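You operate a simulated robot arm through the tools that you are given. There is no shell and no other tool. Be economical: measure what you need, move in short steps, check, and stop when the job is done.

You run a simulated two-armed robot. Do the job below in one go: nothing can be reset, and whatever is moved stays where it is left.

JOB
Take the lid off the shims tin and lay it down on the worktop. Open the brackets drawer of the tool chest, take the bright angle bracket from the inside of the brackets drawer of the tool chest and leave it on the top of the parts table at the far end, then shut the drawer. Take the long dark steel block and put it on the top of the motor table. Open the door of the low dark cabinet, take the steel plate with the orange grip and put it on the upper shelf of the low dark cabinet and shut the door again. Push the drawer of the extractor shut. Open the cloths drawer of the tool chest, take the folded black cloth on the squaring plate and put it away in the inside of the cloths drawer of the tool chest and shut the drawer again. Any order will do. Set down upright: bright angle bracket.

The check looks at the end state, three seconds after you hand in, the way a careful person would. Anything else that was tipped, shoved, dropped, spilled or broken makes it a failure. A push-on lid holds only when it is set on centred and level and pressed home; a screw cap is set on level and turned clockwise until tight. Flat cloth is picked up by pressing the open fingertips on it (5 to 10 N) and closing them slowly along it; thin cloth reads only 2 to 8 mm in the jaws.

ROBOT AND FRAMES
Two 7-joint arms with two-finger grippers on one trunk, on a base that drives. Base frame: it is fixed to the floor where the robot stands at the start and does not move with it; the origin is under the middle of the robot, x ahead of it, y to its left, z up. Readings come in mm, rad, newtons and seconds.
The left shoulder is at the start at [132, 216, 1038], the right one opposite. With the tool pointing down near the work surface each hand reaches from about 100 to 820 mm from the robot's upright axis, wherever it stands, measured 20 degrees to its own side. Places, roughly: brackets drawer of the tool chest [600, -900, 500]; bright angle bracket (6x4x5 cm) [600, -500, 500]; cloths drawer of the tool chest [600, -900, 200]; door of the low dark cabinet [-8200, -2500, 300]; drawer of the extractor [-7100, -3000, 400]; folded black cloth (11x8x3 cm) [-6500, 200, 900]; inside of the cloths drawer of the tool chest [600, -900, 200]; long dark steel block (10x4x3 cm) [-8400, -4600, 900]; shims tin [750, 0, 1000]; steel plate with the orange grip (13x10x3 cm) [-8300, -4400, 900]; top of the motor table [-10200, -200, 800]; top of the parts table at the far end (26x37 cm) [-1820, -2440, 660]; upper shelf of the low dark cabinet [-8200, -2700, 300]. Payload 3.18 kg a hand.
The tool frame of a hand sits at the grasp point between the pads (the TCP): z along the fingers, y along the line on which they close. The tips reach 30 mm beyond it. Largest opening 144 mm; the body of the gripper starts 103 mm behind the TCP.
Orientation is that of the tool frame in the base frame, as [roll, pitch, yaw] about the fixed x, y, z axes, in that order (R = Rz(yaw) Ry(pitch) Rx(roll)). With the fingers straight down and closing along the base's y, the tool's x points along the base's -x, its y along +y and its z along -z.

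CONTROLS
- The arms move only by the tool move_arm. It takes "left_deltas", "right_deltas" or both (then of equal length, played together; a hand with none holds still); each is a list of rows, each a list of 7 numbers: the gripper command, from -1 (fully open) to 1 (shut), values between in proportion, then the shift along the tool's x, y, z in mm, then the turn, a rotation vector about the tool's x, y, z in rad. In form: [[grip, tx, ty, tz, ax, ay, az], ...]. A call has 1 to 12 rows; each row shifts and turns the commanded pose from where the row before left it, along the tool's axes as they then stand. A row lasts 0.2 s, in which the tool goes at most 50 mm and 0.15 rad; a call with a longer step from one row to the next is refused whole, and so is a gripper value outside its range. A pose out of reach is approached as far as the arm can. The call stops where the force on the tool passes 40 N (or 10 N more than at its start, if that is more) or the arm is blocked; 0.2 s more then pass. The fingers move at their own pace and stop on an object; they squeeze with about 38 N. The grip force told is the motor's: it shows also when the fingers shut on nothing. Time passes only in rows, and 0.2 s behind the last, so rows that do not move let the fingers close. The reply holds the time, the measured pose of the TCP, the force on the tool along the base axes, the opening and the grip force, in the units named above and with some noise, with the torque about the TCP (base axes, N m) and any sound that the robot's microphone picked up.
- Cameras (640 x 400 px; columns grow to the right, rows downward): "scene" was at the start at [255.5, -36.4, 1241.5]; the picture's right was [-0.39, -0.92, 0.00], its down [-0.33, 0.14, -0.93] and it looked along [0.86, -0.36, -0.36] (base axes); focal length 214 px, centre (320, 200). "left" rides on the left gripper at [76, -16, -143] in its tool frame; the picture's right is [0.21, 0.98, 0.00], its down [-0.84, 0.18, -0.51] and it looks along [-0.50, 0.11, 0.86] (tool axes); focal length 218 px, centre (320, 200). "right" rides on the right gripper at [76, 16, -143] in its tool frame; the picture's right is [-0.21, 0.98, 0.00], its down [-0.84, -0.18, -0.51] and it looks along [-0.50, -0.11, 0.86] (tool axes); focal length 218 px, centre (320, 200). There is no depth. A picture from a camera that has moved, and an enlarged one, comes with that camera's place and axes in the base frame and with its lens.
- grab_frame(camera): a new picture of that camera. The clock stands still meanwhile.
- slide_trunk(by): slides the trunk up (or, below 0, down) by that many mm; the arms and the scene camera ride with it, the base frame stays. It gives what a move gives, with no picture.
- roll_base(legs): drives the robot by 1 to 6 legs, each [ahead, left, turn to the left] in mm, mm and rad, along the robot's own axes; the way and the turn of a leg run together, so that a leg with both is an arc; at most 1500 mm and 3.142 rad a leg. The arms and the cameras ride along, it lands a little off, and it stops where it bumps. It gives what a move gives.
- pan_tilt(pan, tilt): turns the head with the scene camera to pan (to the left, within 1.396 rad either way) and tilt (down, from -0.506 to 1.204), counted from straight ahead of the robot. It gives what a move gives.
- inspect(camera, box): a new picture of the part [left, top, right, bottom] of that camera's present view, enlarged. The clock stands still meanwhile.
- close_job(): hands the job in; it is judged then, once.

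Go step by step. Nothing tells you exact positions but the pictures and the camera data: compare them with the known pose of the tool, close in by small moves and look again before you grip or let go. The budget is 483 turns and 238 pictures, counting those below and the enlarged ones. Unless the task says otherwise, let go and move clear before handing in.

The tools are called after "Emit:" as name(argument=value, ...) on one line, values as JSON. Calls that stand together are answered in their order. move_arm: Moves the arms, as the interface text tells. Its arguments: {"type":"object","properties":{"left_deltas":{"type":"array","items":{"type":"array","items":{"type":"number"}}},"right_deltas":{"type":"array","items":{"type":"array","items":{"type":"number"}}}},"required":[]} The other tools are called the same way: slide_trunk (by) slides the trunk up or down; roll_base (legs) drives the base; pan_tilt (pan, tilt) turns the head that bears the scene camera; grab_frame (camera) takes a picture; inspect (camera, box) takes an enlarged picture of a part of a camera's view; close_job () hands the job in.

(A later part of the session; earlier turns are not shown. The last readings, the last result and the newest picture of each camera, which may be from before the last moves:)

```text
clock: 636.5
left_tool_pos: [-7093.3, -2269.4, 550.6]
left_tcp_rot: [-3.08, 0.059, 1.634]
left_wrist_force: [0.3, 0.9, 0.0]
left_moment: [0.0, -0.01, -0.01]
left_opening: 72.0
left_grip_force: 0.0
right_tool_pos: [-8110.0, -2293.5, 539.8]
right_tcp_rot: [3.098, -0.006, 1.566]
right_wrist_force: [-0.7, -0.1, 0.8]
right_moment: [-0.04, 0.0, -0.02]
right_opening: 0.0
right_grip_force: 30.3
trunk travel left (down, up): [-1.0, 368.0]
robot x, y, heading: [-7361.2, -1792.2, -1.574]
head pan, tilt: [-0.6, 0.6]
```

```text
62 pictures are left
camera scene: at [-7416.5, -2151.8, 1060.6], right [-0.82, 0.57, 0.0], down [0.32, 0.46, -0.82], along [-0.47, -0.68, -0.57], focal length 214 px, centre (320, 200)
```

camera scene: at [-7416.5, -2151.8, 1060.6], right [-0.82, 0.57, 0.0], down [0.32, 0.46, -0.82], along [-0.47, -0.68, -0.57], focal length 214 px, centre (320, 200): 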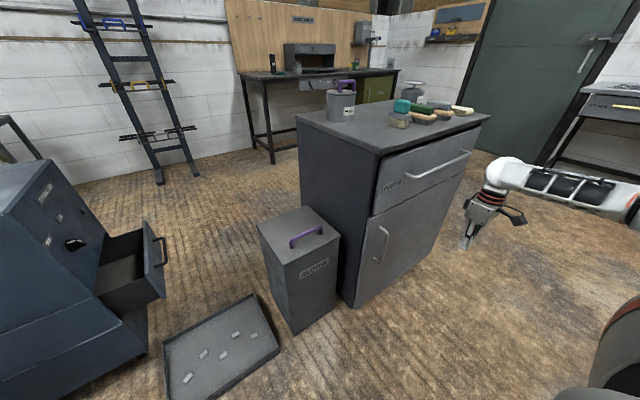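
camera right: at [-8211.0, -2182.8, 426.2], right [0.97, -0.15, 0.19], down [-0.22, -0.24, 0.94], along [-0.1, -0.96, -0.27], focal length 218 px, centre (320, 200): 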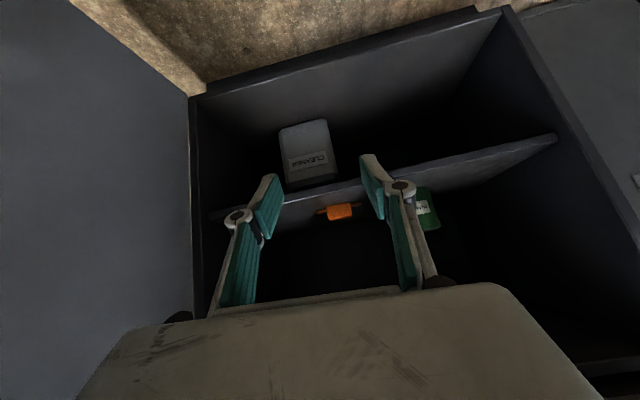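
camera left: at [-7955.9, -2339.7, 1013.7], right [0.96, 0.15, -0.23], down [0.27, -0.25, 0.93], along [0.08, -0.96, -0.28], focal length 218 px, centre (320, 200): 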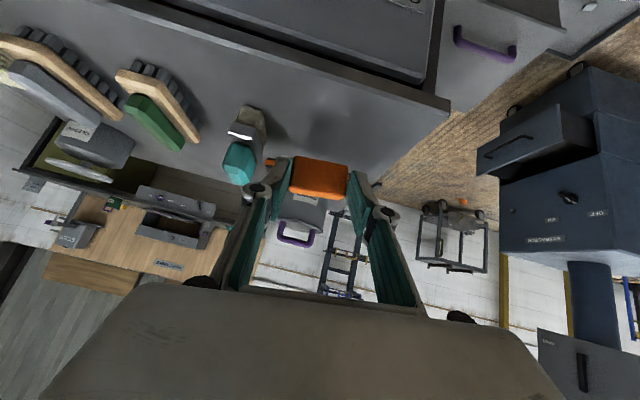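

The cabinet is shut. Next the extractor drawer: I tuck the right arm, and try to reach it with the left hand from here.

Emit:
move_arm(right_deltas=[[1, 20, 20, -35, 0, 0, 0], [1, 20, 30, -30, 0, 0, 0], [1, 20, 40, -20, 0, 0, 0], [1, 20, 40, -20, 0, 0, 0], [1, 20, 40, -20, 0, 0, 0], [1, 0, 45, 0, 0, 0, 0], [1, 0, 45, 0, 0, 0, 0], [1, 0, 45, 0, 0, 0, 0], [1, 0, 45, 0, 0, 0, 0], [1, 0, 0, 0, 0, 0, 0]], left_deltas=[[1, -30, 0, 0, 0, 0.03, 0], [1, -40, 0, 0, 0, 0, 0], [1, -40, 0, 0, 0, 0, 0], [1, -40, 0, 10, 0, 0, 0], [1, -40, 0, 20, 0, 0, 0], [1, -30, 0, 20, 0, 0, 0], [1, 0, 0, 20, 0, 0, 0], [1, 0, 0, 20, 0, 0, 0], [1, 0, 0, 20, 0, 0, 0], [1, 0, 0, 0, 0, 0, 0]])

```text
clock: 638.7
left_tool_pos: [-7087.4, -2492.5, 449.2]
left_tcp_rot: [-3.082, 0.031, 1.631]
left_wrist_force: [0.3, 0.3, 0.5]
left_moment: [0.01, 0.01, 0.0]
left_opening: 0.0
left_grip_force: 31.0
right_tool_pos: [-7786.9, -2224.1, 685.3]
right_tcp_rot: [3.099, -0.007, 1.565]
right_wrist_force: [-0.2, 0.2, 1.1]
right_moment: [0.02, -0.03, 0.03]
right_opening: 0.0
right_grip_force: 30.8
right hand out of reach, approached as far as the arm can: row 8, 9
trunk travel left (down, up): [-1.0, 368.0]
robot x, y, heading: [-7361.7, -1789.6, -1.579]
head pan, tilt: [-0.6, 0.6]
```

Emit:
move_arm(left_deltas=[[1, -25, 0, 5, 0, 0, 0], [1, -25, 0, 5, 0, 0, 0], [1, 0, 0, 0, 0, 0, 0]])

Emit:
roll_base(legs=[[0, -215, 0.01], [300, 0, 0]])

Emit:
pan_tilt(pan=0.3, tilt=0.8)

Emit:
grab_frame(camera="scene")

```text
clock: 639.5
left_tool_pos: [-7083.3, -2542.4, 440.4]
left_tcp_rot: [-3.08, 0.03, 1.632]
left_wrist_force: [-0.4, 0.4, -0.6]
left_moment: [0.0, 0.0, -0.01]
left_opening: 0.2
left_grip_force: 30.8
right_tool_pos: [-7786.8, -2224.9, 684.3]
right_tcp_rot: [3.1, -0.007, 1.564]
right_wrist_force: [0.6, -0.1, 0.1]
right_moment: [-0.03, -0.03, 0.0]
right_opening: 0.2
right_grip_force: 31.1
trunk travel left (down, up): [-1.0, 368.0]
robot x, y, heading: [-7361.0, -1791.3, -1.578]
head pan, tilt: [-0.6, 0.6]
```

```text
clock: 643.2
left_tool_pos: [-7284.3, -2754.8, 438.5]
left_tcp_rot: [-3.082, 0.027, 1.646]
left_wrist_force: [-0.1, -0.5, 0.2]
left_moment: [0.01, 0.0, -0.01]
left_opening: 0.1
left_grip_force: 30.3
right_tool_pos: [-7991.4, -2440.1, 681.6]
right_tcp_rot: [3.095, -0.024, 1.576]
right_wrist_force: [0.4, 4.7, 0.9]
right_moment: [-0.36, -0.02, -0.1]
right_opening: 0.0
right_grip_force: 30.0
trunk travel left (down, up): [-1.0, 368.0]
robot x, y, heading: [-7571.1, -2008.5, -1.569]
head pan, tilt: [-0.6, 0.6]
stopped in leg 2: the force on the tool passed its limit at 150 N (the readings are from after the stop); the commanded pose is now the measured one
```

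```text
clock: 644.4
left_tool_pos: [-7282.9, -2756.4, 439.1]
left_tcp_rot: [-3.083, 0.029, 1.646]
left_wrist_force: [0.0, 0.7, 0.6]
left_moment: [0.04, 0.02, -0.01]
left_opening: 0.2
left_grip_force: 30.8
right_tool_pos: [-7991.9, -2440.2, 682.5]
right_tcp_rot: [3.097, -0.024, 1.577]
right_wrist_force: [0.7, 11.0, -4.5]
right_moment: [-0.66, 0.01, -0.25]
right_opening: 0.0
right_grip_force: 30.9
trunk travel left (down, up): [-1.0, 368.0]
robot x, y, heading: [-7570.1, -2003.5, -1.571]
head pan, tilt: [0.3, 0.799]
```

```text
61 pictures are left
camera scene: at [-7548.3, -2372.4, 1044.0], right [-0.95, -0.3, 0.0], down [-0.21, 0.68, -0.7], along [0.21, -0.67, -0.72], focal length 214 px, centre (320, 200)
```

scene: 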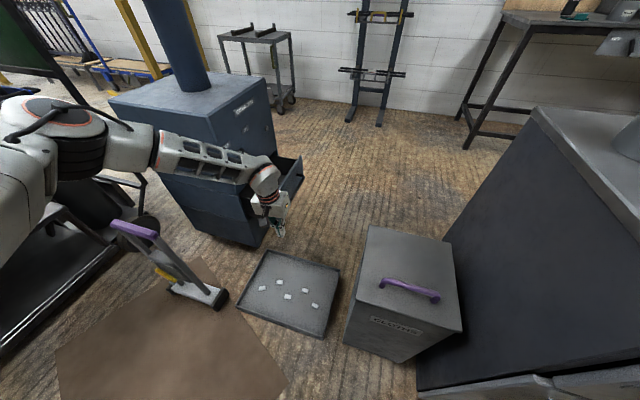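

The right hand touched the cabinet's drawer handle; I raise and retract it, then continue forward.

Emit:
move_arm(right_deltas=[[1, 40, 0, 0, 0, 0, 0], [1, 40, 0, -20, 0, 0, 0], [1, 40, 20, -20, 0, 0, 0], [1, 30, 30, -30, 0, 0, 0], [1, 30, 30, -30, 0, 0, 0], [1, 0, 0, 0, 0, 0, 0]])

Emit:
roll_base(legs=[[170, 0, 0]])

Emit:
grab_frame(camera="scene")

```text
refused: row 4 steps farther than a row can; nothing moved
```

```text
clock: 645.2
left_tool_pos: [-7285.8, -2759.5, 439.2]
left_tcp_rot: [-3.082, 0.028, 1.643]
left_wrist_force: [0.1, 0.7, -0.3]
left_moment: [-0.03, -0.03, 0.02]
left_opening: 0.0
left_grip_force: 30.4
right_tool_pos: [-7990.4, -2439.4, 680.6]
right_tcp_rot: [3.093, -0.038, 1.576]
right_wrist_force: [0.0, 7.3, 2.2]
right_moment: [-0.55, 0.01, -0.17]
right_opening: 0.2
right_grip_force: 30.3
trunk travel left (down, up): [-1.0, 368.0]
robot x, y, heading: [-7570.6, -2014.3, -1.568]
head pan, tilt: [0.3, 0.799]
stopped in leg 1: the force on the tool passed its limit at 61 N (the readings are from after the stop); the commanded pose is now the measured one
```

```text
60 pictures are left
camera scene: at [-7548.8, -2377.3, 1043.9], right [-0.95, -0.3, 0.0], down [-0.21, 0.68, -0.7], along [0.21, -0.67, -0.72], focal length 214 px, centre (320, 200)
```

scene: 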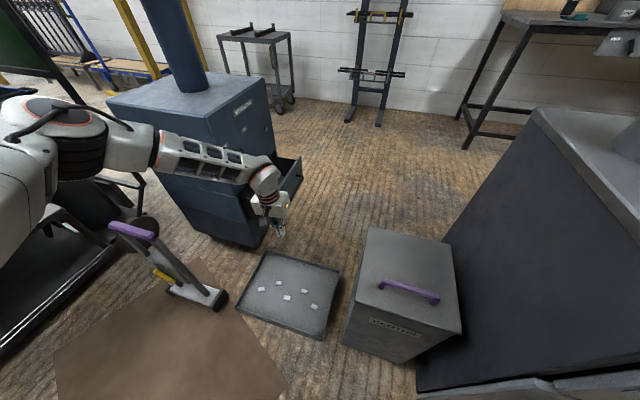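

Emit:
move_arm(right_deltas=[[1, 40, 0, 0, 0, 0, 0], [1, 40, 0, -20, 0, 0, 0], [1, 40, 10, -20, 0, 0, 0], [1, 30, 20, -30, 0, 0, 0], [1, 30, 20, -30, 0, 0, 0], [1, 0, 0, 0, 0, 0, 0]])

Emit:
roll_base(legs=[[150, 0, 0]])

Emit:
grab_frame(camera="scene")

```text
clock: 646.6
left_tool_pos: [-7284.6, -2762.3, 438.5]
left_tcp_rot: [-3.084, 0.026, 1.645]
left_wrist_force: [-0.3, -0.2, 0.6]
left_moment: [-0.04, 0.0, 0.02]
left_opening: 0.3
left_grip_force: 30.8
right_tool_pos: [-8034.6, -2351.5, 805.7]
right_tcp_rot: [3.094, -0.036, 1.576]
right_wrist_force: [-0.2, 1.4, 0.1]
right_moment: [-0.05, -0.01, -0.02]
right_opening: 0.0
right_grip_force: 30.7
right hand out of reach, approached as far as the arm can: row 1, 2, 3, 4, 5
trunk travel left (down, up): [-1.0, 368.0]
robot x, y, heading: [-7571.5, -2015.2, -1.57]
head pan, tilt: [0.3, 0.799]
```

```text
clock: 647.9
left_tool_pos: [-7286.9, -2892.6, 437.5]
left_tcp_rot: [-3.081, 0.026, 1.641]
left_wrist_force: [0.4, -0.3, 0.9]
left_moment: [0.03, -0.02, 0.01]
left_opening: 0.0
left_grip_force: 31.3
right_tool_pos: [-8037.2, -2476.9, 804.7]
right_tcp_rot: [3.096, -0.047, 1.574]
right_wrist_force: [-0.2, 2.1, 1.0]
right_moment: [-0.07, 0.05, -0.03]
right_opening: 0.0
right_grip_force: 31.1
trunk travel left (down, up): [-1.0, 368.0]
robot x, y, heading: [-7571.0, -2148.5, -1.574]
head pan, tilt: [0.3, 0.799]
stopped in leg 1: the force on the tool passed its limit at 115 N (the readings are from after the stop); the commanded pose is now the measured one
```

```text
59 pictures are left
camera scene: at [-7549.9, -2509.8, 1043.8], right [-0.96, -0.29, 0.0], down [-0.21, 0.69, -0.7], along [0.21, -0.67, -0.72], focal length 214 px, centre (320, 200)
```

scene: 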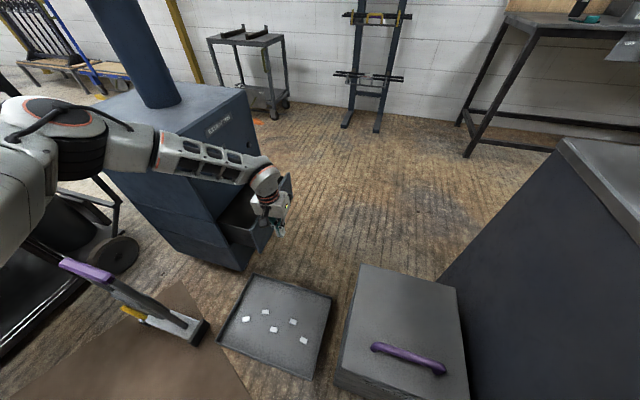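

The left hand is level with the drawer's near corner. I extend the left arm 50 mm further and then push toward +x.

Emit:
move_arm(left_deltas=[[1, -25, -10, 0, 0, 0, 0], [1, -25, 0, 0, 0, 0, 0], [1, 0, 0, 0, 0, 0, 0]])

Emit:
inspect(camera="scene", box=[180, 120, 340, 280])

```text
clock: 648.7
left_tool_pos: [-7290.5, -2931.3, 438.9]
left_tcp_rot: [-3.085, 0.026, 1.642]
left_wrist_force: [-0.6, 0.0, 0.5]
left_moment: [-0.01, 0.0, -0.01]
left_opening: 0.0
left_grip_force: 30.2
left hand out of reach, approached as far as the arm can: row 2
right_tool_pos: [-8035.8, -2477.9, 803.9]
right_tcp_rot: [3.097, -0.047, 1.575]
right_wrist_force: [-0.2, 4.2, -0.8]
right_moment: [-0.23, -0.04, -0.08]
right_opening: 0.2
right_grip_force: 31.3
trunk travel left (down, up): [-1.0, 368.0]
robot x, y, heading: [-7571.9, -2145.6, -1.572]
head pan, tilt: [0.3, 0.799]
```

```text
2.50 times, centred on (260, 200) of scene
camera zoom: at [-7549.9, -2509.7, 1043.9], right [-0.96, -0.29, 0.0], down [-0.21, 0.68, -0.7], along [0.21, -0.67, -0.72], focal length 536 px, centre (470, 200)
```

zoom: 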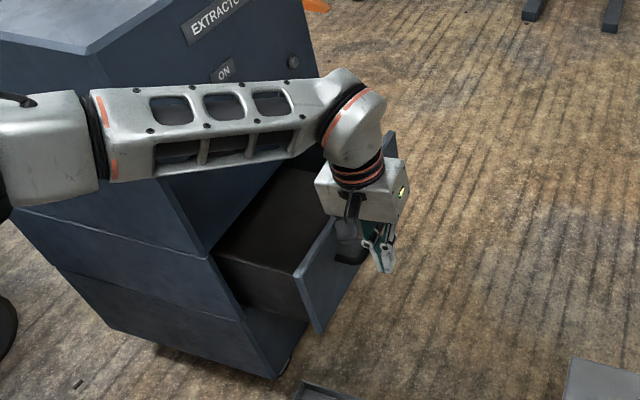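

The hand is in front of the drawer's face. I lean the hand so its tips lead toward +x, then push with the base.

Emit:
move_arm(left_deltas=[[1, 0, 0, 0, -0.13, 0, 0], [1, 0, 0, 0, -0.13, 0, 0], [1, 0, 0, 0, -0.13, 0, 0], [1, 0, 0, 0, -0.13, 0, 0], [1, 0, 0, 0, 0, 0, 0]])

Emit:
roll_base(legs=[[0, 120, 0]])

Emit:
inspect(camera="scene", box=[160, 100, 340, 300])

```text
clock: 649.9
left_tool_pos: [-7188.8, -2893.1, 467.8]
left_tcp_rot: [2.677, 0.025, 1.643]
left_wrist_force: [0.2, 0.3, 1.7]
left_moment: [0.02, 0.01, 0.01]
left_opening: 0.3
left_grip_force: 30.8
left hand out of reach, approached as far as the arm can: row 1, 2, 3, 4
right_tool_pos: [-8037.1, -2477.2, 805.3]
right_tcp_rot: [3.096, -0.047, 1.576]
right_wrist_force: [-0.4, 4.5, 0.5]
right_moment: [-0.27, -0.08, -0.07]
right_opening: 0.0
right_grip_force: 30.4
trunk travel left (down, up): [-1.0, 368.0]
robot x, y, heading: [-7571.0, -2144.2, -1.57]
head pan, tilt: [0.3, 0.799]
```

```text
clock: 651.6
left_tool_pos: [-7090.7, -2894.5, 466.5]
left_tcp_rot: [2.69, 0.024, 1.619]
left_wrist_force: [0.0, 0.5, -1.0]
left_moment: [-0.01, 0.0, 0.03]
left_opening: 0.0
left_grip_force: 31.0
right_tool_pos: [-7923.4, -2476.7, 804.8]
right_tcp_rot: [3.095, -0.048, 1.571]
right_wrist_force: [1.0, -0.9, -0.3]
right_moment: [0.02, -0.05, 0.01]
right_opening: 0.0
right_grip_force: 30.9
trunk travel left (down, up): [-1.0, 368.0]
robot x, y, heading: [-7455.3, -2144.1, -1.575]
head pan, tilt: [0.3, 0.799]
stopped in leg 1: the force on the tool passed its limit at 46 N (the readings are from after the stop); the commanded pose is now the measured one
```

```text
2.00 times, centred on (250, 200) of scene
camera zoom: at [-7438.1, -2510.2, 1043.8], right [-0.96, -0.29, 0.0], down [-0.21, 0.69, -0.7], along [0.2, -0.67, -0.72], focal length 429 px, centre (460, 200)
```

zoom: 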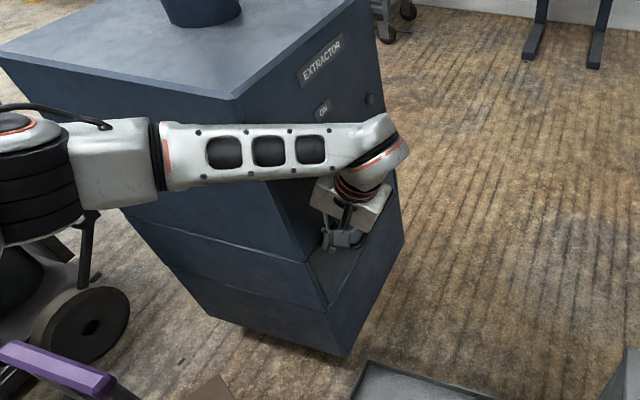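

Emit:
inspect(camera="scene", box=[220, 160, 300, 260])

Emit:
grab_frame(camera="left")

```text
4.00 times, centred on (260, 210) of scene
camera zoom: at [-7438.1, -2510.2, 1043.8], right [-0.96, -0.29, 0.0], down [-0.21, 0.69, -0.7], along [0.2, -0.67, -0.72], focal length 858 px, centre (560, 160)
```

zoom: 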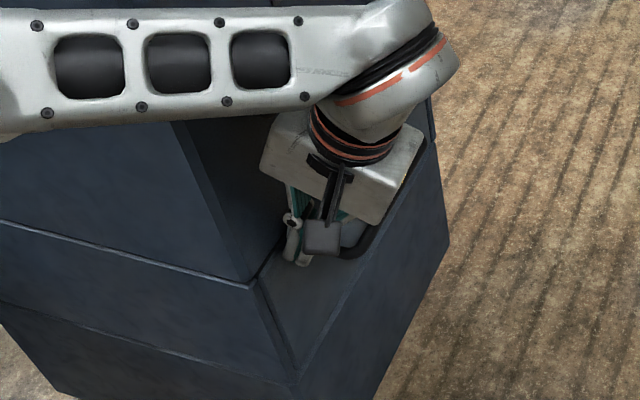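

```text
55 pictures are left
camera left: at [-7171.6, -2819.5, 584.7], right [0.87, 0.26, 0.42], down [-0.02, -0.83, 0.55], along [0.5, -0.49, -0.72], focal length 218 px, centre (320, 200)
```

left: 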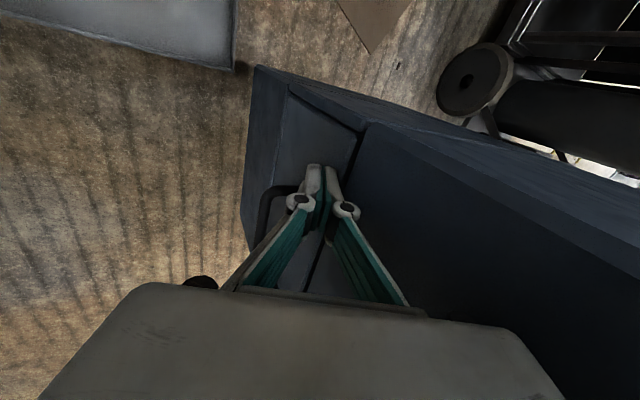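

It looks flush. I back the hand away and check.

Emit:
roll_base(legs=[[0, -150, 0]])

Emit:
inspect(camera="scene", box=[120, 80, 320, 300])

```text
clock: 653.6
left_tool_pos: [-7239.8, -2893.1, 465.4]
left_tcp_rot: [2.69, 0.023, 1.623]
left_wrist_force: [-0.8, -0.4, 0.8]
left_moment: [-0.01, -0.02, 0.0]
left_opening: 0.2
left_grip_force: 30.5
right_tool_pos: [-8073.5, -2475.3, 804.1]
right_tcp_rot: [3.097, -0.047, 1.57]
right_wrist_force: [-0.8, -0.6, -0.2]
right_moment: [-0.03, 0.03, 0.0]
right_opening: 0.0
right_grip_force: 30.7
trunk travel left (down, up): [-1.0, 368.0]
robot x, y, heading: [-7611.2, -2143.7, -1.58]
head pan, tilt: [0.3, 0.799]
```

```text
1.82 times, centred on (220, 190) of scene
camera zoom: at [-7587.7, -2509.4, 1043.8], right [-0.96, -0.29, 0.0], down [-0.21, 0.69, -0.7], along [0.2, -0.67, -0.72], focal length 390 px, centre (502, 218)
```

zoom: 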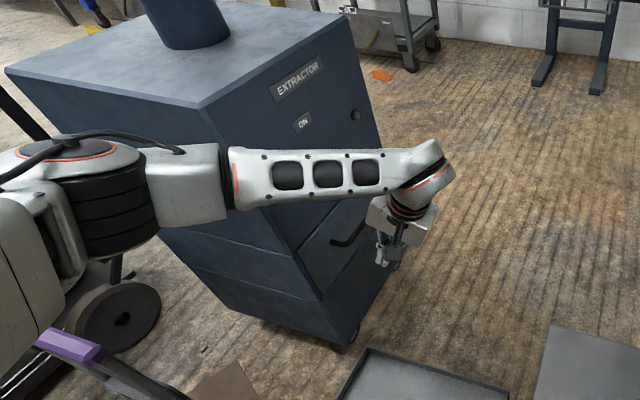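

The extractor drawer is shut. Now the cloth on the squaring plate: I retract, raise the trunk, and go around to explore the way on the +y side.

Emit:
roll_base(legs=[[-330, 0, 0.01]])

Emit:
move_arm(left_deltas=[[1, 30, 0, -20, 0.12, 0, 0], [1, 40, 0, -20, 0.12, 0, 0], [1, 40, 0, -20, 0.12, 0, 0], [1, 40, 0, -20, 0.1, 0, 0], [1, 40, 0, 0, 0, 0, 0], [1, 30, 0, 0, 0, 0, 0], [1, 0, 0, 0, 0, 0, 0]])

Emit:
slide_trunk(by=200)

Emit:
roll_base(legs=[[0, -1000, 0], [0, -640, 0], [0, 0, 1.57], [0, 0, 1.57]])

Emit:
pan_tilt(pan=-0.4, tilt=0.3)

Emit:
grab_frame(camera="scene")

```text
clock: 655.8
left_tool_pos: [-7229.3, -2556.8, 466.8]
left_tcp_rot: [2.689, 0.022, 1.638]
left_wrist_force: [-0.7, -0.6, 0.1]
left_moment: [-0.01, -0.01, -0.01]
left_opening: 0.0
left_grip_force: 30.9
right_tool_pos: [-8068.7, -2151.3, 805.0]
right_tcp_rot: [3.096, -0.046, 1.585]
right_wrist_force: [0.9, -0.7, 0.7]
right_moment: [-0.01, 0.0, -0.03]
right_opening: 0.0
right_grip_force: 30.7
trunk travel left (down, up): [-1.0, 368.0]
robot x, y, heading: [-7612.1, -1812.8, -1.56]
head pan, tilt: [0.3, 0.799]
```

```text
clock: 657.4
left_tool_pos: [-7267.0, -2337.3, 537.2]
left_tcp_rot: [-3.131, 0.022, 1.633]
left_wrist_force: [0.6, -0.1, -0.1]
left_moment: [0.01, 0.0, -0.01]
left_opening: 0.0
left_grip_force: 31.1
right_tool_pos: [-8071.1, -2151.8, 804.1]
right_tcp_rot: [3.097, -0.048, 1.584]
right_wrist_force: [-0.7, -0.2, 0.2]
right_moment: [-0.01, -0.01, 0.03]
right_opening: 0.0
right_grip_force: 30.2
trunk travel left (down, up): [-1.0, 368.0]
robot x, y, heading: [-7610.1, -1813.5, -1.565]
head pan, tilt: [0.3, 0.799]
```

```text
clock: 659.5
left_tool_pos: [-7265.0, -2336.9, 737.4]
left_tcp_rot: [-3.132, 0.021, 1.635]
left_wrist_force: [0.3, 0.4, -0.3]
left_moment: [0.01, -0.01, 0.03]
left_opening: 0.0
left_grip_force: 30.2
right_tool_pos: [-8070.1, -2068.2, 1124.7]
right_tcp_rot: [3.1, 0.659, 1.586]
right_wrist_force: [-1.0, 0.8, -0.6]
right_moment: [0.04, 0.03, -0.03]
right_opening: 0.0
right_grip_force: 30.8
trunk travel left (down, up): [-201.0, 168.0]
robot x, y, heading: [-7611.6, -1814.5, -1.559]
head pan, tilt: [0.3, 0.799]
```

```text
clock: 681.9
left_tool_pos: [-9588.7, -1298.3, 737.8]
left_tcp_rot: [-3.131, 0.024, -1.512]
left_wrist_force: [0.7, -0.4, -0.7]
left_moment: [0.01, 0.0, 0.02]
left_opening: 0.0
left_grip_force: 30.2
right_tool_pos: [-8784.4, -1571.6, 1124.5]
right_tcp_rot: [3.1, 0.66, -1.561]
right_wrist_force: [-0.7, -0.1, 0.9]
right_moment: [-0.03, -0.03, -0.04]
right_opening: 0.2
right_grip_force: 31.1
trunk travel left (down, up): [-201.0, 168.0]
robot x, y, heading: [-9244.7, -1824.0, 1.575]
head pan, tilt: [0.3, 0.799]
```

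```text
clock: 683.0
left_tool_pos: [-9586.9, -1299.3, 738.2]
left_tcp_rot: [-3.134, 0.023, -1.511]
left_wrist_force: [-0.2, 0.9, 1.2]
left_moment: [-0.02, -0.01, 0.01]
left_opening: 0.0
left_grip_force: 30.5
right_tool_pos: [-8784.0, -1571.9, 1125.6]
right_tcp_rot: [3.099, 0.66, -1.561]
right_wrist_force: [0.9, -0.5, 0.0]
right_moment: [-0.06, -0.01, 0.0]
right_opening: 0.0
right_grip_force: 30.2
trunk travel left (down, up): [-201.0, 168.0]
robot x, y, heading: [-9243.1, -1825.5, 1.575]
head pan, tilt: [-0.4, 0.3]
```

```text
53 pictures are left
camera scene: at [-9211.2, -1644.1, 1334.1], right [0.92, -0.38, 0.0], down [-0.11, -0.27, -0.96], along [0.37, 0.88, -0.3], focal length 214 px, centre (320, 200)
```

scene: 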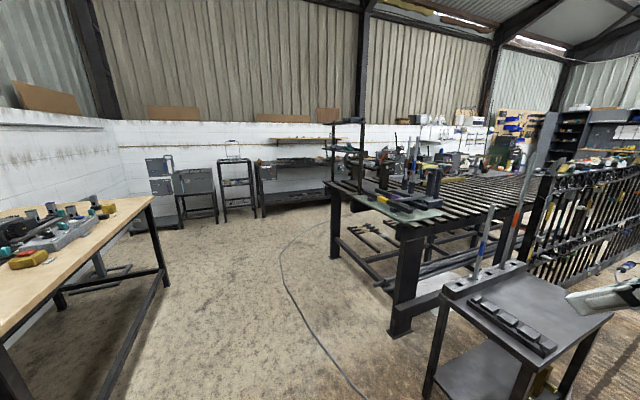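

There is a wide lane on the +y side of the slatted table. I drive up there and turn to face +x.

Emit:
roll_base(legs=[[1400, 0, 0], [1350, 0, 0], [0, 0, -1.57]])

Emit:
pan_tilt(pan=-0.3, tilt=0.3)

Emit:
grab_frame(camera="scene")

```text
clock: 700.1
left_tool_pos: [-8707.6, 1241.8, 738.4]
left_tcp_rot: [-3.133, 0.024, -3.112]
left_wrist_force: [-0.5, 0.8, -0.3]
left_moment: [0.0, 0.04, -0.03]
left_opening: 0.0
left_grip_force: 30.5
right_tool_pos: [-9005.4, 446.6, 1125.0]
right_tcp_rot: [3.1, 0.661, 3.123]
right_wrist_force: [0.3, -0.4, -0.5]
right_moment: [-0.01, -0.02, 0.01]
right_opening: 0.4
right_grip_force: 30.4
trunk travel left (down, up): [-201.0, 168.0]
robot x, y, heading: [-9241.8, 918.1, -0.026]
head pan, tilt: [-0.4, 0.3]
```

```text
clock: 700.8
left_tool_pos: [-8708.4, 1241.8, 737.2]
left_tcp_rot: [-3.132, 0.021, -3.112]
left_wrist_force: [-0.3, 0.7, 0.6]
left_moment: [0.01, 0.01, -0.02]
left_opening: 0.0
left_grip_force: 31.1
right_tool_pos: [-9006.0, 447.5, 1125.7]
right_tcp_rot: [3.1, 0.66, 3.123]
right_wrist_force: [0.5, -0.5, -0.5]
right_moment: [0.01, 0.02, -0.01]
right_opening: 0.1
right_grip_force: 30.3
trunk travel left (down, up): [-201.0, 168.0]
robot x, y, heading: [-9249.8, 915.0, -0.023]
head pan, tilt: [-0.3, 0.3]
```

```text
52 pictures are left
camera scene: at [-9062.4, 883.8, 1334.1], right [-0.32, -0.95, 0.0], down [-0.28, 0.09, -0.96], along [0.9, -0.31, -0.3], focal length 214 px, centre (320, 200)
```

scene: 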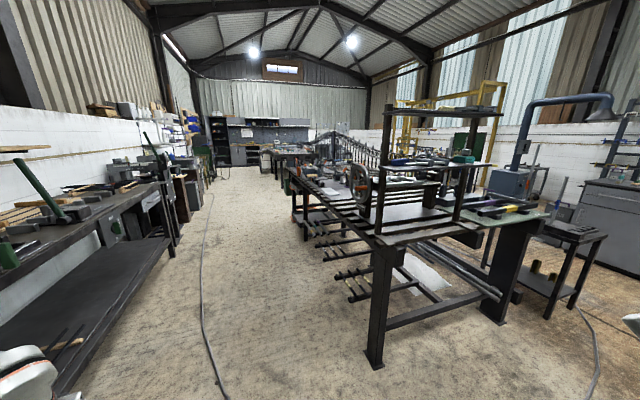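

Emit:
roll_base(legs=[[1500, 0, 0.02], [700, 0, 0]])

Emit:
pan_tilt(pan=-0.8, tilt=0.5)

Emit:
grab_frame(camera="scene")

```text
clock: 705.5
left_tool_pos: [-7769.6, 1242.2, 737.1]
left_tcp_rot: [-3.128, 0.028, -3.11]
left_wrist_force: [-0.1, -1.0, -0.3]
left_moment: [0.04, 0.01, -0.01]
left_opening: 0.0
left_grip_force: 31.1
right_tool_pos: [-8082.5, 441.6, 1134.4]
right_tcp_rot: [3.108, 0.698, 3.069]
right_wrist_force: [0.2, -0.9, 0.3]
right_moment: [0.0, -0.04, 0.0]
right_opening: 0.0
right_grip_force: 30.4
trunk travel left (down, up): [-201.0, 168.0]
robot x, y, heading: [-8299.5, 914.6, -0.03]
head pan, tilt: [-0.3, 0.3]
stopped in leg 1: the robot was blocked; the commanded pose is now the measured one
```

```text
clock: 706.4
left_tool_pos: [-7771.3, 1243.9, 739.9]
left_tcp_rot: [-3.125, 0.031, -3.106]
left_wrist_force: [0.3, 0.0, 0.2]
left_moment: [0.0, -0.02, 0.04]
left_opening: 0.2
left_grip_force: 30.7
right_tool_pos: [-8082.5, 441.3, 1136.6]
right_tcp_rot: [3.104, 0.699, 3.069]
right_wrist_force: [0.6, 0.3, 0.4]
right_moment: [0.01, 0.01, -0.04]
right_opening: 0.3
right_grip_force: 31.1
trunk travel left (down, up): [-201.0, 168.0]
robot x, y, heading: [-8302.9, 912.9, -0.029]
head pan, tilt: [-0.799, 0.499]
```

```text
51 pictures are left
camera scene: at [-8157.4, 851.5, 1317.7], right [-0.73, -0.68, 0.0], down [-0.32, 0.34, -0.88], along [0.6, -0.65, -0.47], focal length 214 px, centre (320, 200)
```

scene: 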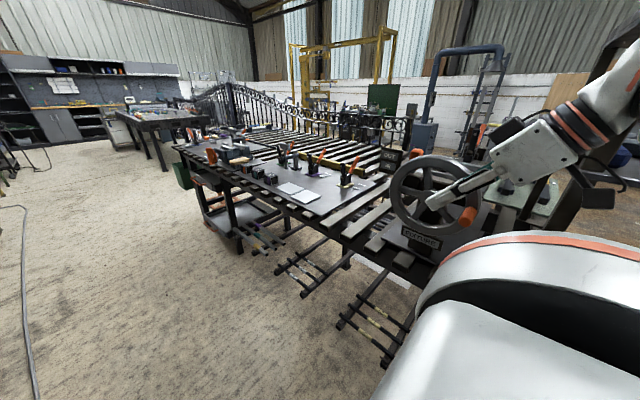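

The right hand bumped the fixture's hand wheel area. I back off, move over to the left, and continue with more clearance.

Emit:
roll_base(legs=[[-80, 0, 0], [0, 190, 0.03], [1400, 0, 0]])

Emit:
pan_tilt(pan=-1.0, tilt=0.5)

Emit:
grab_frame(camera="scene")

```text
clock: 715.9
left_tool_pos: [-6476.5, 1495.4, 736.2]
left_tcp_rot: [-3.134, 0.021, -3.047]
left_wrist_force: [0.3, 0.3, -0.1]
left_moment: [0.0, 0.01, -0.03]
left_opening: 0.2
left_grip_force: 30.4
right_tool_pos: [-6732.6, 672.3, 1128.6]
right_tcp_rot: [3.097, 0.685, 3.135]
right_wrist_force: [0.1, -0.7, -0.5]
right_moment: [0.02, 0.02, 0.03]
right_opening: 0.2
right_grip_force: 30.5
trunk travel left (down, up): [-201.0, 168.0]
robot x, y, heading: [-6989.7, 1136.7, 0.038]
head pan, tilt: [-0.799, 0.499]
```

```text
clock: 716.6
left_tool_pos: [-6476.4, 1494.7, 736.4]
left_tcp_rot: [-3.133, 0.02, -3.047]
left_wrist_force: [-0.1, -0.4, -0.4]
left_moment: [0.0, -0.01, 0.0]
left_opening: 0.2
left_grip_force: 30.8
right_tool_pos: [-6732.4, 674.2, 1129.4]
right_tcp_rot: [3.096, 0.683, 3.135]
right_wrist_force: [-0.8, 0.2, -0.6]
right_moment: [0.0, -0.02, 0.0]
right_opening: 0.1
right_grip_force: 31.2
trunk travel left (down, up): [-201.0, 168.0]
robot x, y, heading: [-6988.7, 1135.8, 0.036]
head pan, tilt: [-1.0, 0.499]
```

```text
50 pictures are left
camera scene: at [-6845.6, 1063.3, 1315.7], right [-0.82, -0.57, 0.0], down [-0.27, 0.39, -0.88], along [0.5, -0.72, -0.48], focal length 214 px, centre (320, 200)
```

scene: 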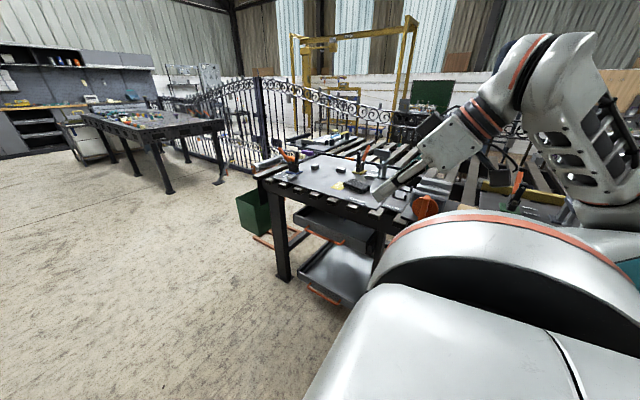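

I see the squaring plate with the dark folded cloth near [-6500, 200]. I raise the left hand and turn to face the plate.

Emit:
move_arm(left_deltas=[[-0.3, 0, 0, -40, 0, 0, 0], [-0.3, 0, 0, -40, 0, 0, 0], [-0.3, 0, 0, -40, 0, 0, 0], [-0.3, 0, 0, -40, 0, 0, 0], [-0.3, 0, 0, -40, 0, 0, 0], [-0.3, 0, 0, -40, 0, 0, 0], [-0.3, 0, 0, -40, 0, 0, 0], [-0.3, 0, 0, 0, 0, 0, 0]])

Emit:
roll_base(legs=[[0, 0, -1.6]])

Emit:
roll_base(legs=[[0, 230, 0], [250, 0, 0]])

Emit:
pan_tilt(pan=0.2, tilt=0.6)

Emit:
grab_frame(camera="scene")

```text
clock: 718.5
left_tool_pos: [-6480.4, 1495.0, 1015.4]
left_tcp_rot: [-3.134, 0.018, -3.047]
left_wrist_force: [-0.6, 0.5, -0.1]
left_moment: [-0.01, 0.01, 0.03]
left_opening: 93.5
left_grip_force: 0.1
right_tool_pos: [-6732.4, 673.5, 1129.7]
right_tcp_rot: [3.096, 0.685, 3.136]
right_wrist_force: [1.0, 0.5, 0.3]
right_moment: [0.02, 0.03, -0.02]
right_opening: 0.2
right_grip_force: 31.1
trunk travel left (down, up): [-201.0, 168.0]
robot x, y, heading: [-6988.7, 1137.5, 0.032]
head pan, tilt: [-1.0, 0.499]
```

```text
clock: 722.7
left_tool_pos: [-6642.4, 615.2, 1014.8]
left_tcp_rot: [-3.135, 0.019, 1.643]
left_wrist_force: [0.2, 0.3, 0.3]
left_moment: [-0.03, 0.02, -0.02]
left_opening: 93.6
left_grip_force: 0.0
right_tool_pos: [-7459.5, 885.3, 1130.4]
right_tcp_rot: [3.096, 0.685, 1.54]
right_wrist_force: [-0.6, 0.2, -0.2]
right_moment: [0.01, -0.02, 0.02]
right_opening: 0.0
right_grip_force: 30.8
trunk travel left (down, up): [-201.0, 168.0]
robot x, y, heading: [-6989.5, 1136.4, -1.56]
head pan, tilt: [-1.0, 0.499]
```

```text
clock: 726.8
left_tool_pos: [-6413.1, 365.3, 1014.4]
left_tcp_rot: [-3.133, 0.02, 1.636]
left_wrist_force: [0.1, -0.3, 0.5]
left_moment: [0.0, 0.01, 0.06]
left_opening: 93.6
left_grip_force: 0.0
right_tool_pos: [-7229.0, 640.2, 1130.3]
right_tcp_rot: [3.096, 0.684, 1.533]
right_wrist_force: [0.0, -0.1, -0.3]
right_moment: [0.01, 0.0, 0.02]
right_opening: 0.2
right_grip_force: 31.4
trunk travel left (down, up): [-201.0, 168.0]
robot x, y, heading: [-6758.9, 888.7, -1.564]
head pan, tilt: [-1.0, 0.499]
```

```text
clock: 728.2
left_tool_pos: [-6413.6, 366.4, 1014.6]
left_tcp_rot: [-3.134, 0.021, 1.637]
left_wrist_force: [-0.3, -0.5, 0.9]
left_moment: [-0.01, -0.03, -0.04]
left_opening: 93.6
left_grip_force: 0.0
right_tool_pos: [-7229.1, 641.2, 1129.8]
right_tcp_rot: [3.096, 0.684, 1.534]
right_wrist_force: [0.4, 0.7, -0.2]
right_moment: [0.0, 0.01, 0.02]
right_opening: 0.0
right_grip_force: 30.6
trunk travel left (down, up): [-201.0, 168.0]
robot x, y, heading: [-6758.8, 887.7, -1.562]
head pan, tilt: [0.201, 0.6]
```

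```text
49 pictures are left
camera scene: at [-6741.9, 705.7, 1306.6], right [-0.98, -0.21, 0.0], down [-0.12, 0.55, -0.83], along [0.17, -0.81, -0.56], focal length 214 px, centre (320, 200)
```

scene: 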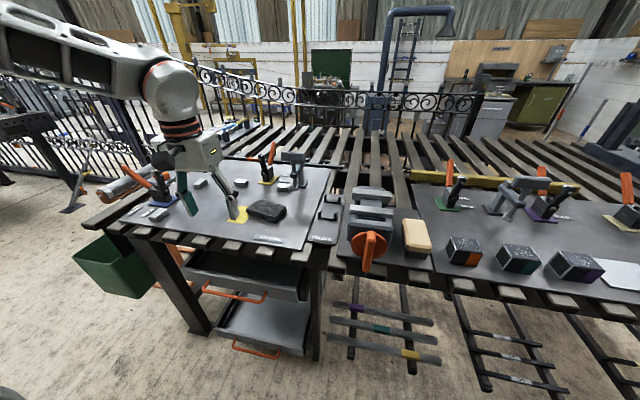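

The cloth is the dark folded pad right of the left hand. I zoom in.

Emit:
inspect(camera="scene", box=[180, 150, 340, 260])

Emit:
grab_frame(camera="left")

```text
3.64 times, centred on (260, 205) of scene
camera zoom: at [-6741.9, 705.7, 1306.6], right [-0.98, -0.21, 0.0], down [-0.12, 0.55, -0.83], along [0.17, -0.81, -0.56], focal length 780 px, centre (538, 182)
```

zoom: 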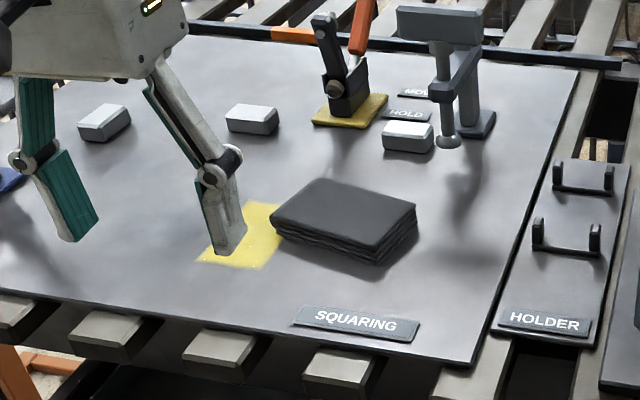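

```text
47 pictures are left
camera left: at [-6435.0, 443.6, 1155.1], right [0.96, 0.27, -0.01], down [0.24, -0.82, 0.52], along [0.13, -0.51, -0.85], focal length 218 px, centre (320, 200)
```

left: 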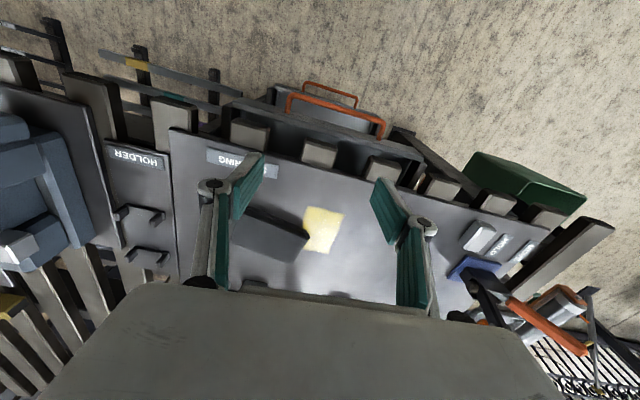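

The cloth is a folded pad centred at about [-6471, 219], long side roughly along x. I go above it with the left hand and align.

Emit:
move_arm(left_deltas=[[-0.2, -36, -17, 0, 0, 0, 0], [-0.2, -36, -17, 0, 0, 0, 0], [-0.2, -36, -17, 5, 0, 0, 0], [-0.2, -35, -16, 5, 0, 0, 0], [-0.1, 0, 0, 0, 0, 0, 0.12], [-0.1, 0, 0, 0, 0, 0, 0.12], [-0.1, 0, 0, 0, 0, 0, 0]])

Emit:
grab_frame(camera="left")

Emit:
inspect(camera="scene", box=[180, 130, 340, 260])

```text
clock: 729.8
left_tool_pos: [-6500.9, 268.7, 978.1]
left_tcp_rot: [3.14, 0.031, 1.406]
left_wrist_force: [-1.4, 0.4, 0.0]
left_moment: [0.0, 0.02, 0.0]
left_opening: 79.3
left_grip_force: 0.0
left hand out of reach, approached as far as the arm can: row 4, 5, 6
right_tool_pos: [-7229.2, 642.6, 1130.4]
right_tcp_rot: [3.096, 0.686, 1.534]
right_wrist_force: [0.6, 0.0, 0.3]
right_moment: [-0.01, 0.01, 0.0]
right_opening: 0.0
right_grip_force: 30.8
trunk travel left (down, up): [-201.0, 168.0]
robot x, y, heading: [-6762.9, 886.8, -1.566]
head pan, tilt: [0.201, 0.6]
```

```text
46 pictures are left
camera left: at [-6504.5, 350.4, 1117.6], right [1.0, 0.04, -0.01], down [0.04, -0.84, 0.53], along [0.02, -0.53, -0.85], focal length 218 px, centre (320, 200)
```

left: 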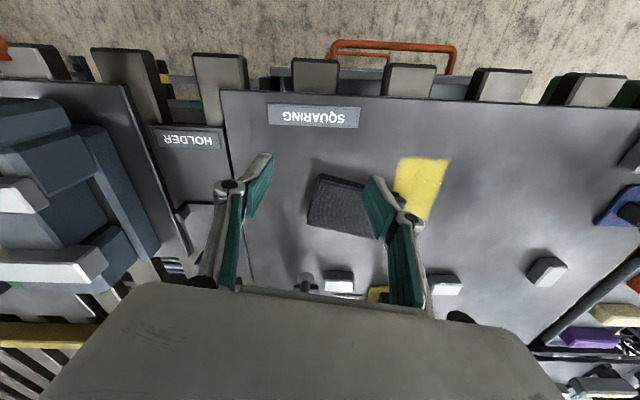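

```text
3.08 times, centred on (260, 195) of scene
camera zoom: at [-6741.9, 706.0, 1306.7], right [-0.98, -0.21, 0.0], down [-0.12, 0.55, -0.83], along [0.17, -0.81, -0.56], focal length 660 px, centre (505, 215)
```

zoom: 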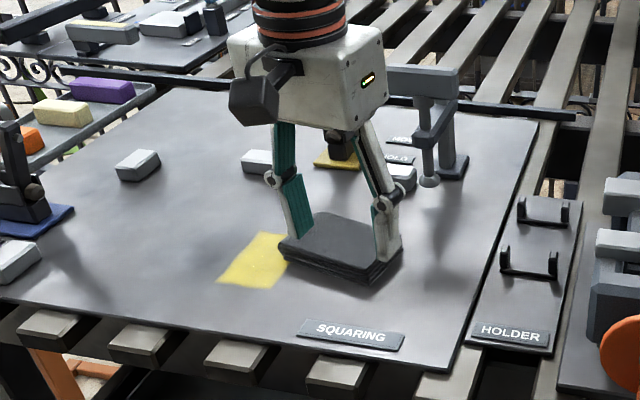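

Emit:
roll_base(legs=[[50, 35, 0]])

Emit:
grab_frame(camera="left")

```text
clock: 730.8
left_tool_pos: [-6465.3, 217.8, 977.3]
left_tcp_rot: [3.139, 0.032, 1.404]
left_wrist_force: [1.4, 0.2, -0.8]
left_moment: [0.05, 0.02, -0.02]
left_opening: 79.0
left_grip_force: 0.1
right_tool_pos: [-7193.2, 591.8, 1129.7]
right_tcp_rot: [3.097, 0.683, 1.535]
right_wrist_force: [0.0, -0.7, -0.2]
right_moment: [0.01, -0.03, 0.0]
right_opening: 0.1
right_grip_force: 30.4
trunk travel left (down, up): [-201.0, 168.0]
robot x, y, heading: [-6724.0, 838.1, -1.563]
head pan, tilt: [0.201, 0.6]
```

```text
44 pictures are left
camera left: at [-6468.7, 300.4, 1117.1], right [1.0, 0.04, -0.01], down [0.04, -0.84, 0.53], along [0.02, -0.53, -0.85], focal length 218 px, centre (320, 200)
```

left: 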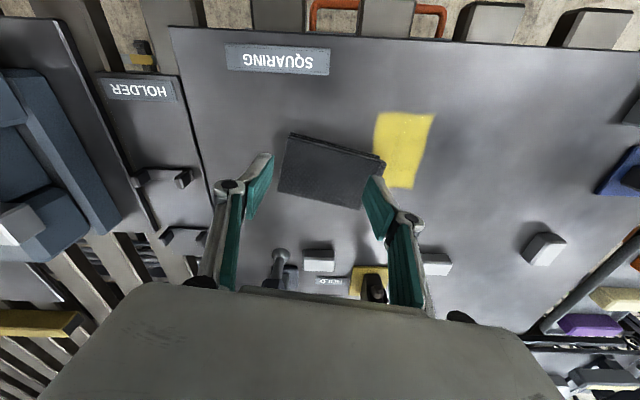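

Emit:
move_arm(left_deltas=[[-0.1, -8, 8, 15, 0, 0, 0], [-0.1, 0, 0, 8, 0, 0, 0], [-0.1, 0, 0, 3, 0, 0, 0], [-0.1, 0, 0, 0, 0, 0, 0]])

```text
clock: 731.8
left_tool_pos: [-6458.0, 208.4, 951.2]
left_tcp_rot: [3.14, 0.033, 1.407]
left_wrist_force: [-0.6, -0.5, 0.4]
left_moment: [0.02, -0.02, 0.0]
left_opening: 79.3
left_grip_force: 0.1
right_tool_pos: [-7194.5, 592.4, 1130.4]
right_tcp_rot: [3.098, 0.683, 1.534]
right_wrist_force: [-0.2, 0.7, 0.3]
right_moment: [0.02, 0.06, -0.01]
right_opening: 0.0
right_grip_force: 30.2
trunk travel left (down, up): [-201.0, 168.0]
robot x, y, heading: [-6721.7, 840.9, -1.565]
head pan, tilt: [0.201, 0.6]
```

Emit:
move_arm(left_deltas=[[-0.1, 0, 0, 4, 0, 0, 0], [-0.1, 0, 0, 3, 0, 0, 0], [-0.1, 0, 0, 3, 0, 0, 0], [-0.1, 0, 0, 0, 0, 0, 0]])

Emit:
inspect(camera="scene", box=[180, 120, 320, 230])

```text
clock: 732.8
left_tool_pos: [-6457.5, 208.9, 943.2]
left_tcp_rot: [3.14, 0.032, 1.406]
left_wrist_force: [0.1, -0.2, -0.1]
left_moment: [0.0, -0.03, 0.01]
left_opening: 79.2
left_grip_force: 0.0
right_tool_pos: [-7193.3, 592.8, 1130.0]
right_tcp_rot: [3.096, 0.685, 1.535]
right_wrist_force: [0.1, 0.0, 0.3]
right_moment: [0.02, 0.01, 0.0]
right_opening: 0.1
right_grip_force: 30.1
trunk travel left (down, up): [-201.0, 168.0]
robot x, y, heading: [-6727.1, 839.6, -1.566]
head pan, tilt: [0.201, 0.6]
```

```text
3.64 times, centred on (250, 175) of scene
camera zoom: at [-6706.6, 656.8, 1306.6], right [-0.98, -0.21, 0.0], down [-0.12, 0.55, -0.83], along [0.17, -0.81, -0.56], focal length 780 px, centre (574, 291)
```

zoom: 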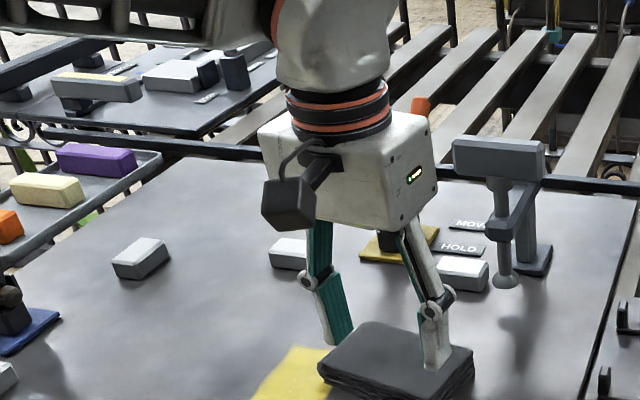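

Emit:
move_arm(left_deltas=[[-0.1, 0, 0, 3, 0, 0, 0], [-0.1, 0, 0, 3, 0, 0, 0], [-0.1, 0, 0, 0, 0, 0, 0]])

Emit:
move_arm(left_deltas=[[-0.1, 0, 0, 2, 0, 0, 0], [-0.1, 0, 0, 2, 0, 0, 0], [-0.1, 0, 0, 0, 0, 0, 0]])

```text
clock: 733.6
left_tool_pos: [-6459.3, 207.9, 936.9]
left_tcp_rot: [-3.141, 0.033, 1.405]
left_wrist_force: [0.0, -0.6, -0.6]
left_moment: [0.01, 0.02, 0.02]
left_opening: 79.2
left_grip_force: 0.0
right_tool_pos: [-7193.8, 592.8, 1130.0]
right_tcp_rot: [3.097, 0.684, 1.532]
right_wrist_force: [-0.9, 1.0, 0.4]
right_moment: [0.0, 0.0, -0.02]
right_opening: 0.0
right_grip_force: 30.3
trunk travel left (down, up): [-201.0, 168.0]
robot x, y, heading: [-6720.8, 837.1, -1.565]
head pan, tilt: [0.201, 0.6]
```

```text
clock: 734.4
left_tool_pos: [-6459.4, 207.8, 933.1]
left_tcp_rot: [3.14, 0.032, 1.406]
left_wrist_force: [1.0, 0.5, -0.1]
left_moment: [-0.02, 0.04, -0.01]
left_opening: 79.4
left_grip_force: 0.1
right_tool_pos: [-7192.1, 593.7, 1130.0]
right_tcp_rot: [3.096, 0.683, 1.534]
right_wrist_force: [0.6, 0.2, 0.5]
right_moment: [-0.01, 0.01, 0.03]
right_opening: 0.0
right_grip_force: 30.3
trunk travel left (down, up): [-201.0, 168.0]
robot x, y, heading: [-6727.1, 838.0, -1.56]
head pan, tilt: [0.201, 0.6]
```

Emit:
move_arm(left_deltas=[[-0.1, 0, 0, 3, 0, 0, 0], [-0.1, 0, 0, 3, 0, 0, 0], [-0.1, 0, 0, 0, 0, 0, 0]])

Emit:
move_arm(left_deltas=[[-0.1, 0, 0, 3, 0, 0, 0], [-0.1, 0, 0, 0, 0, 0, 0]])

Emit:
grab_frame(camera="left")

```text
clock: 735.2
left_tool_pos: [-6460.0, 207.5, 925.5]
left_tcp_rot: [3.139, 0.032, 1.406]
left_wrist_force: [-0.1, 1.0, 0.2]
left_moment: [0.01, 0.01, -0.01]
left_opening: 79.2
left_grip_force: 0.1
right_tool_pos: [-7194.1, 592.1, 1129.8]
right_tcp_rot: [3.097, 0.684, 1.535]
right_wrist_force: [0.0, -0.1, 0.0]
right_moment: [0.01, 0.01, -0.03]
right_opening: 0.1
right_grip_force: 30.0
trunk travel left (down, up): [-201.0, 168.0]
robot x, y, heading: [-6724.6, 835.7, -1.562]
head pan, tilt: [0.201, 0.6]
```

```text
clock: 735.8
left_tool_pos: [-6460.8, 206.7, 924.1]
left_tcp_rot: [3.141, 0.03, 1.403]
left_wrist_force: [0.5, 0.3, 0.2]
left_moment: [0.02, -0.01, 0.02]
left_opening: 79.4
left_grip_force: 0.0
right_tool_pos: [-7192.9, 592.9, 1129.6]
right_tcp_rot: [3.097, 0.684, 1.535]
right_wrist_force: [0.0, -1.3, -0.3]
right_moment: [0.0, 0.0, -0.01]
right_opening: 0.1
right_grip_force: 30.7
trunk travel left (down, up): [-201.0, 168.0]
robot x, y, heading: [-6725.5, 838.6, -1.559]
head pan, tilt: [0.201, 0.6]
```

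```text
42 pictures are left
camera left: at [-6463.3, 290.1, 1062.3], right [1.0, 0.04, -0.01], down [0.04, -0.84, 0.53], along [0.02, -0.53, -0.85], focal length 218 px, centre (320, 200)
```

left: 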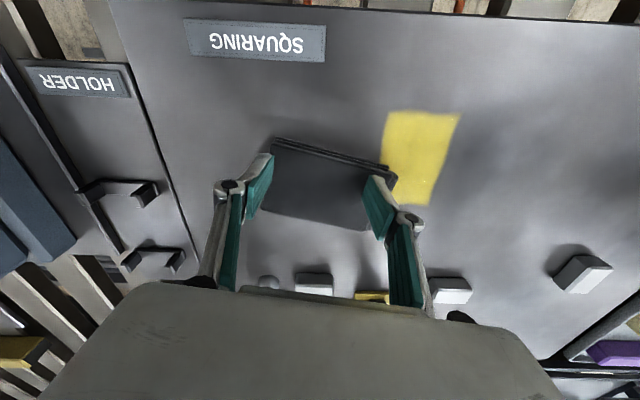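

Emit:
move_arm(left_deltas=[[-0.1, 0, 4, 3, 0, 0, 0], [-0.1, 0, 0, 3, 0, 0, 0], [-0.1, 0, 0, 0, 0, 0, 0]])

Emit:
move_arm(left_deltas=[[-0.1, 0, 0, 3, 0, 0, 0], [-0.1, 0, 0, 0, 0, 0, 0]])

Emit:
move_arm(left_deltas=[[-0.1, 0, 0, 3, 0, 0, 0], [-0.1, 0, 0, 0, 0, 0, 0]])

```text
clock: 736.6
left_tool_pos: [-6455.4, 206.3, 919.5]
left_tcp_rot: [3.14, 0.035, 1.405]
left_wrist_force: [-0.9, -0.4, 8.6]
left_moment: [0.09, 0.15, -0.02]
left_opening: 79.4
left_grip_force: 0.1
right_tool_pos: [-7194.6, 594.0, 1129.7]
right_tcp_rot: [3.095, 0.686, 1.534]
right_wrist_force: [-0.1, 0.8, 0.4]
right_moment: [-0.01, 0.0, -0.02]
right_opening: 0.1
right_grip_force: 30.3
trunk travel left (down, up): [-201.0, 168.0]
robot x, y, heading: [-6724.8, 838.3, -1.564]
head pan, tilt: [0.201, 0.6]
```

```text
clock: 737.2
left_tool_pos: [-6456.5, 207.2, 917.0]
left_tcp_rot: [3.138, 0.038, 1.405]
left_wrist_force: [-2.6, -6.6, 16.3]
left_moment: [-0.08, 0.29, 0.14]
left_opening: 82.7
left_grip_force: 1.2
right_tool_pos: [-7193.8, 595.4, 1132.0]
right_tcp_rot: [3.094, 0.688, 1.533]
right_wrist_force: [0.6, 0.9, -0.5]
right_moment: [-0.05, -0.02, 0.0]
right_opening: 0.0
right_grip_force: 30.8
trunk travel left (down, up): [-201.0, 168.0]
robot x, y, heading: [-6723.6, 839.8, -1.564]
head pan, tilt: [0.201, 0.6]
```

```text
clock: 737.5
left_tool_pos: [-6456.9, 206.5, 916.6]
left_tcp_rot: [-3.14, 0.035, 1.408]
left_wrist_force: [-0.5, 5.3, 14.3]
left_moment: [0.33, 0.11, -0.02]
left_opening: 84.5
left_grip_force: 3.0
right_tool_pos: [-7193.7, 592.3, 1130.0]
right_tcp_rot: [3.097, 0.683, 1.534]
right_wrist_force: [0.5, -0.6, 0.1]
right_moment: [0.02, 0.01, -0.04]
right_opening: 0.0
right_grip_force: 30.6
trunk travel left (down, up): [-201.0, 168.0]
robot x, y, heading: [-6722.4, 838.0, -1.563]
head pan, tilt: [0.201, 0.6]
stopped in row 1 (left hand): the force on the tool passed its limit at 50 N (the readings are from after the stop); the commanded pose is now the measured one
```

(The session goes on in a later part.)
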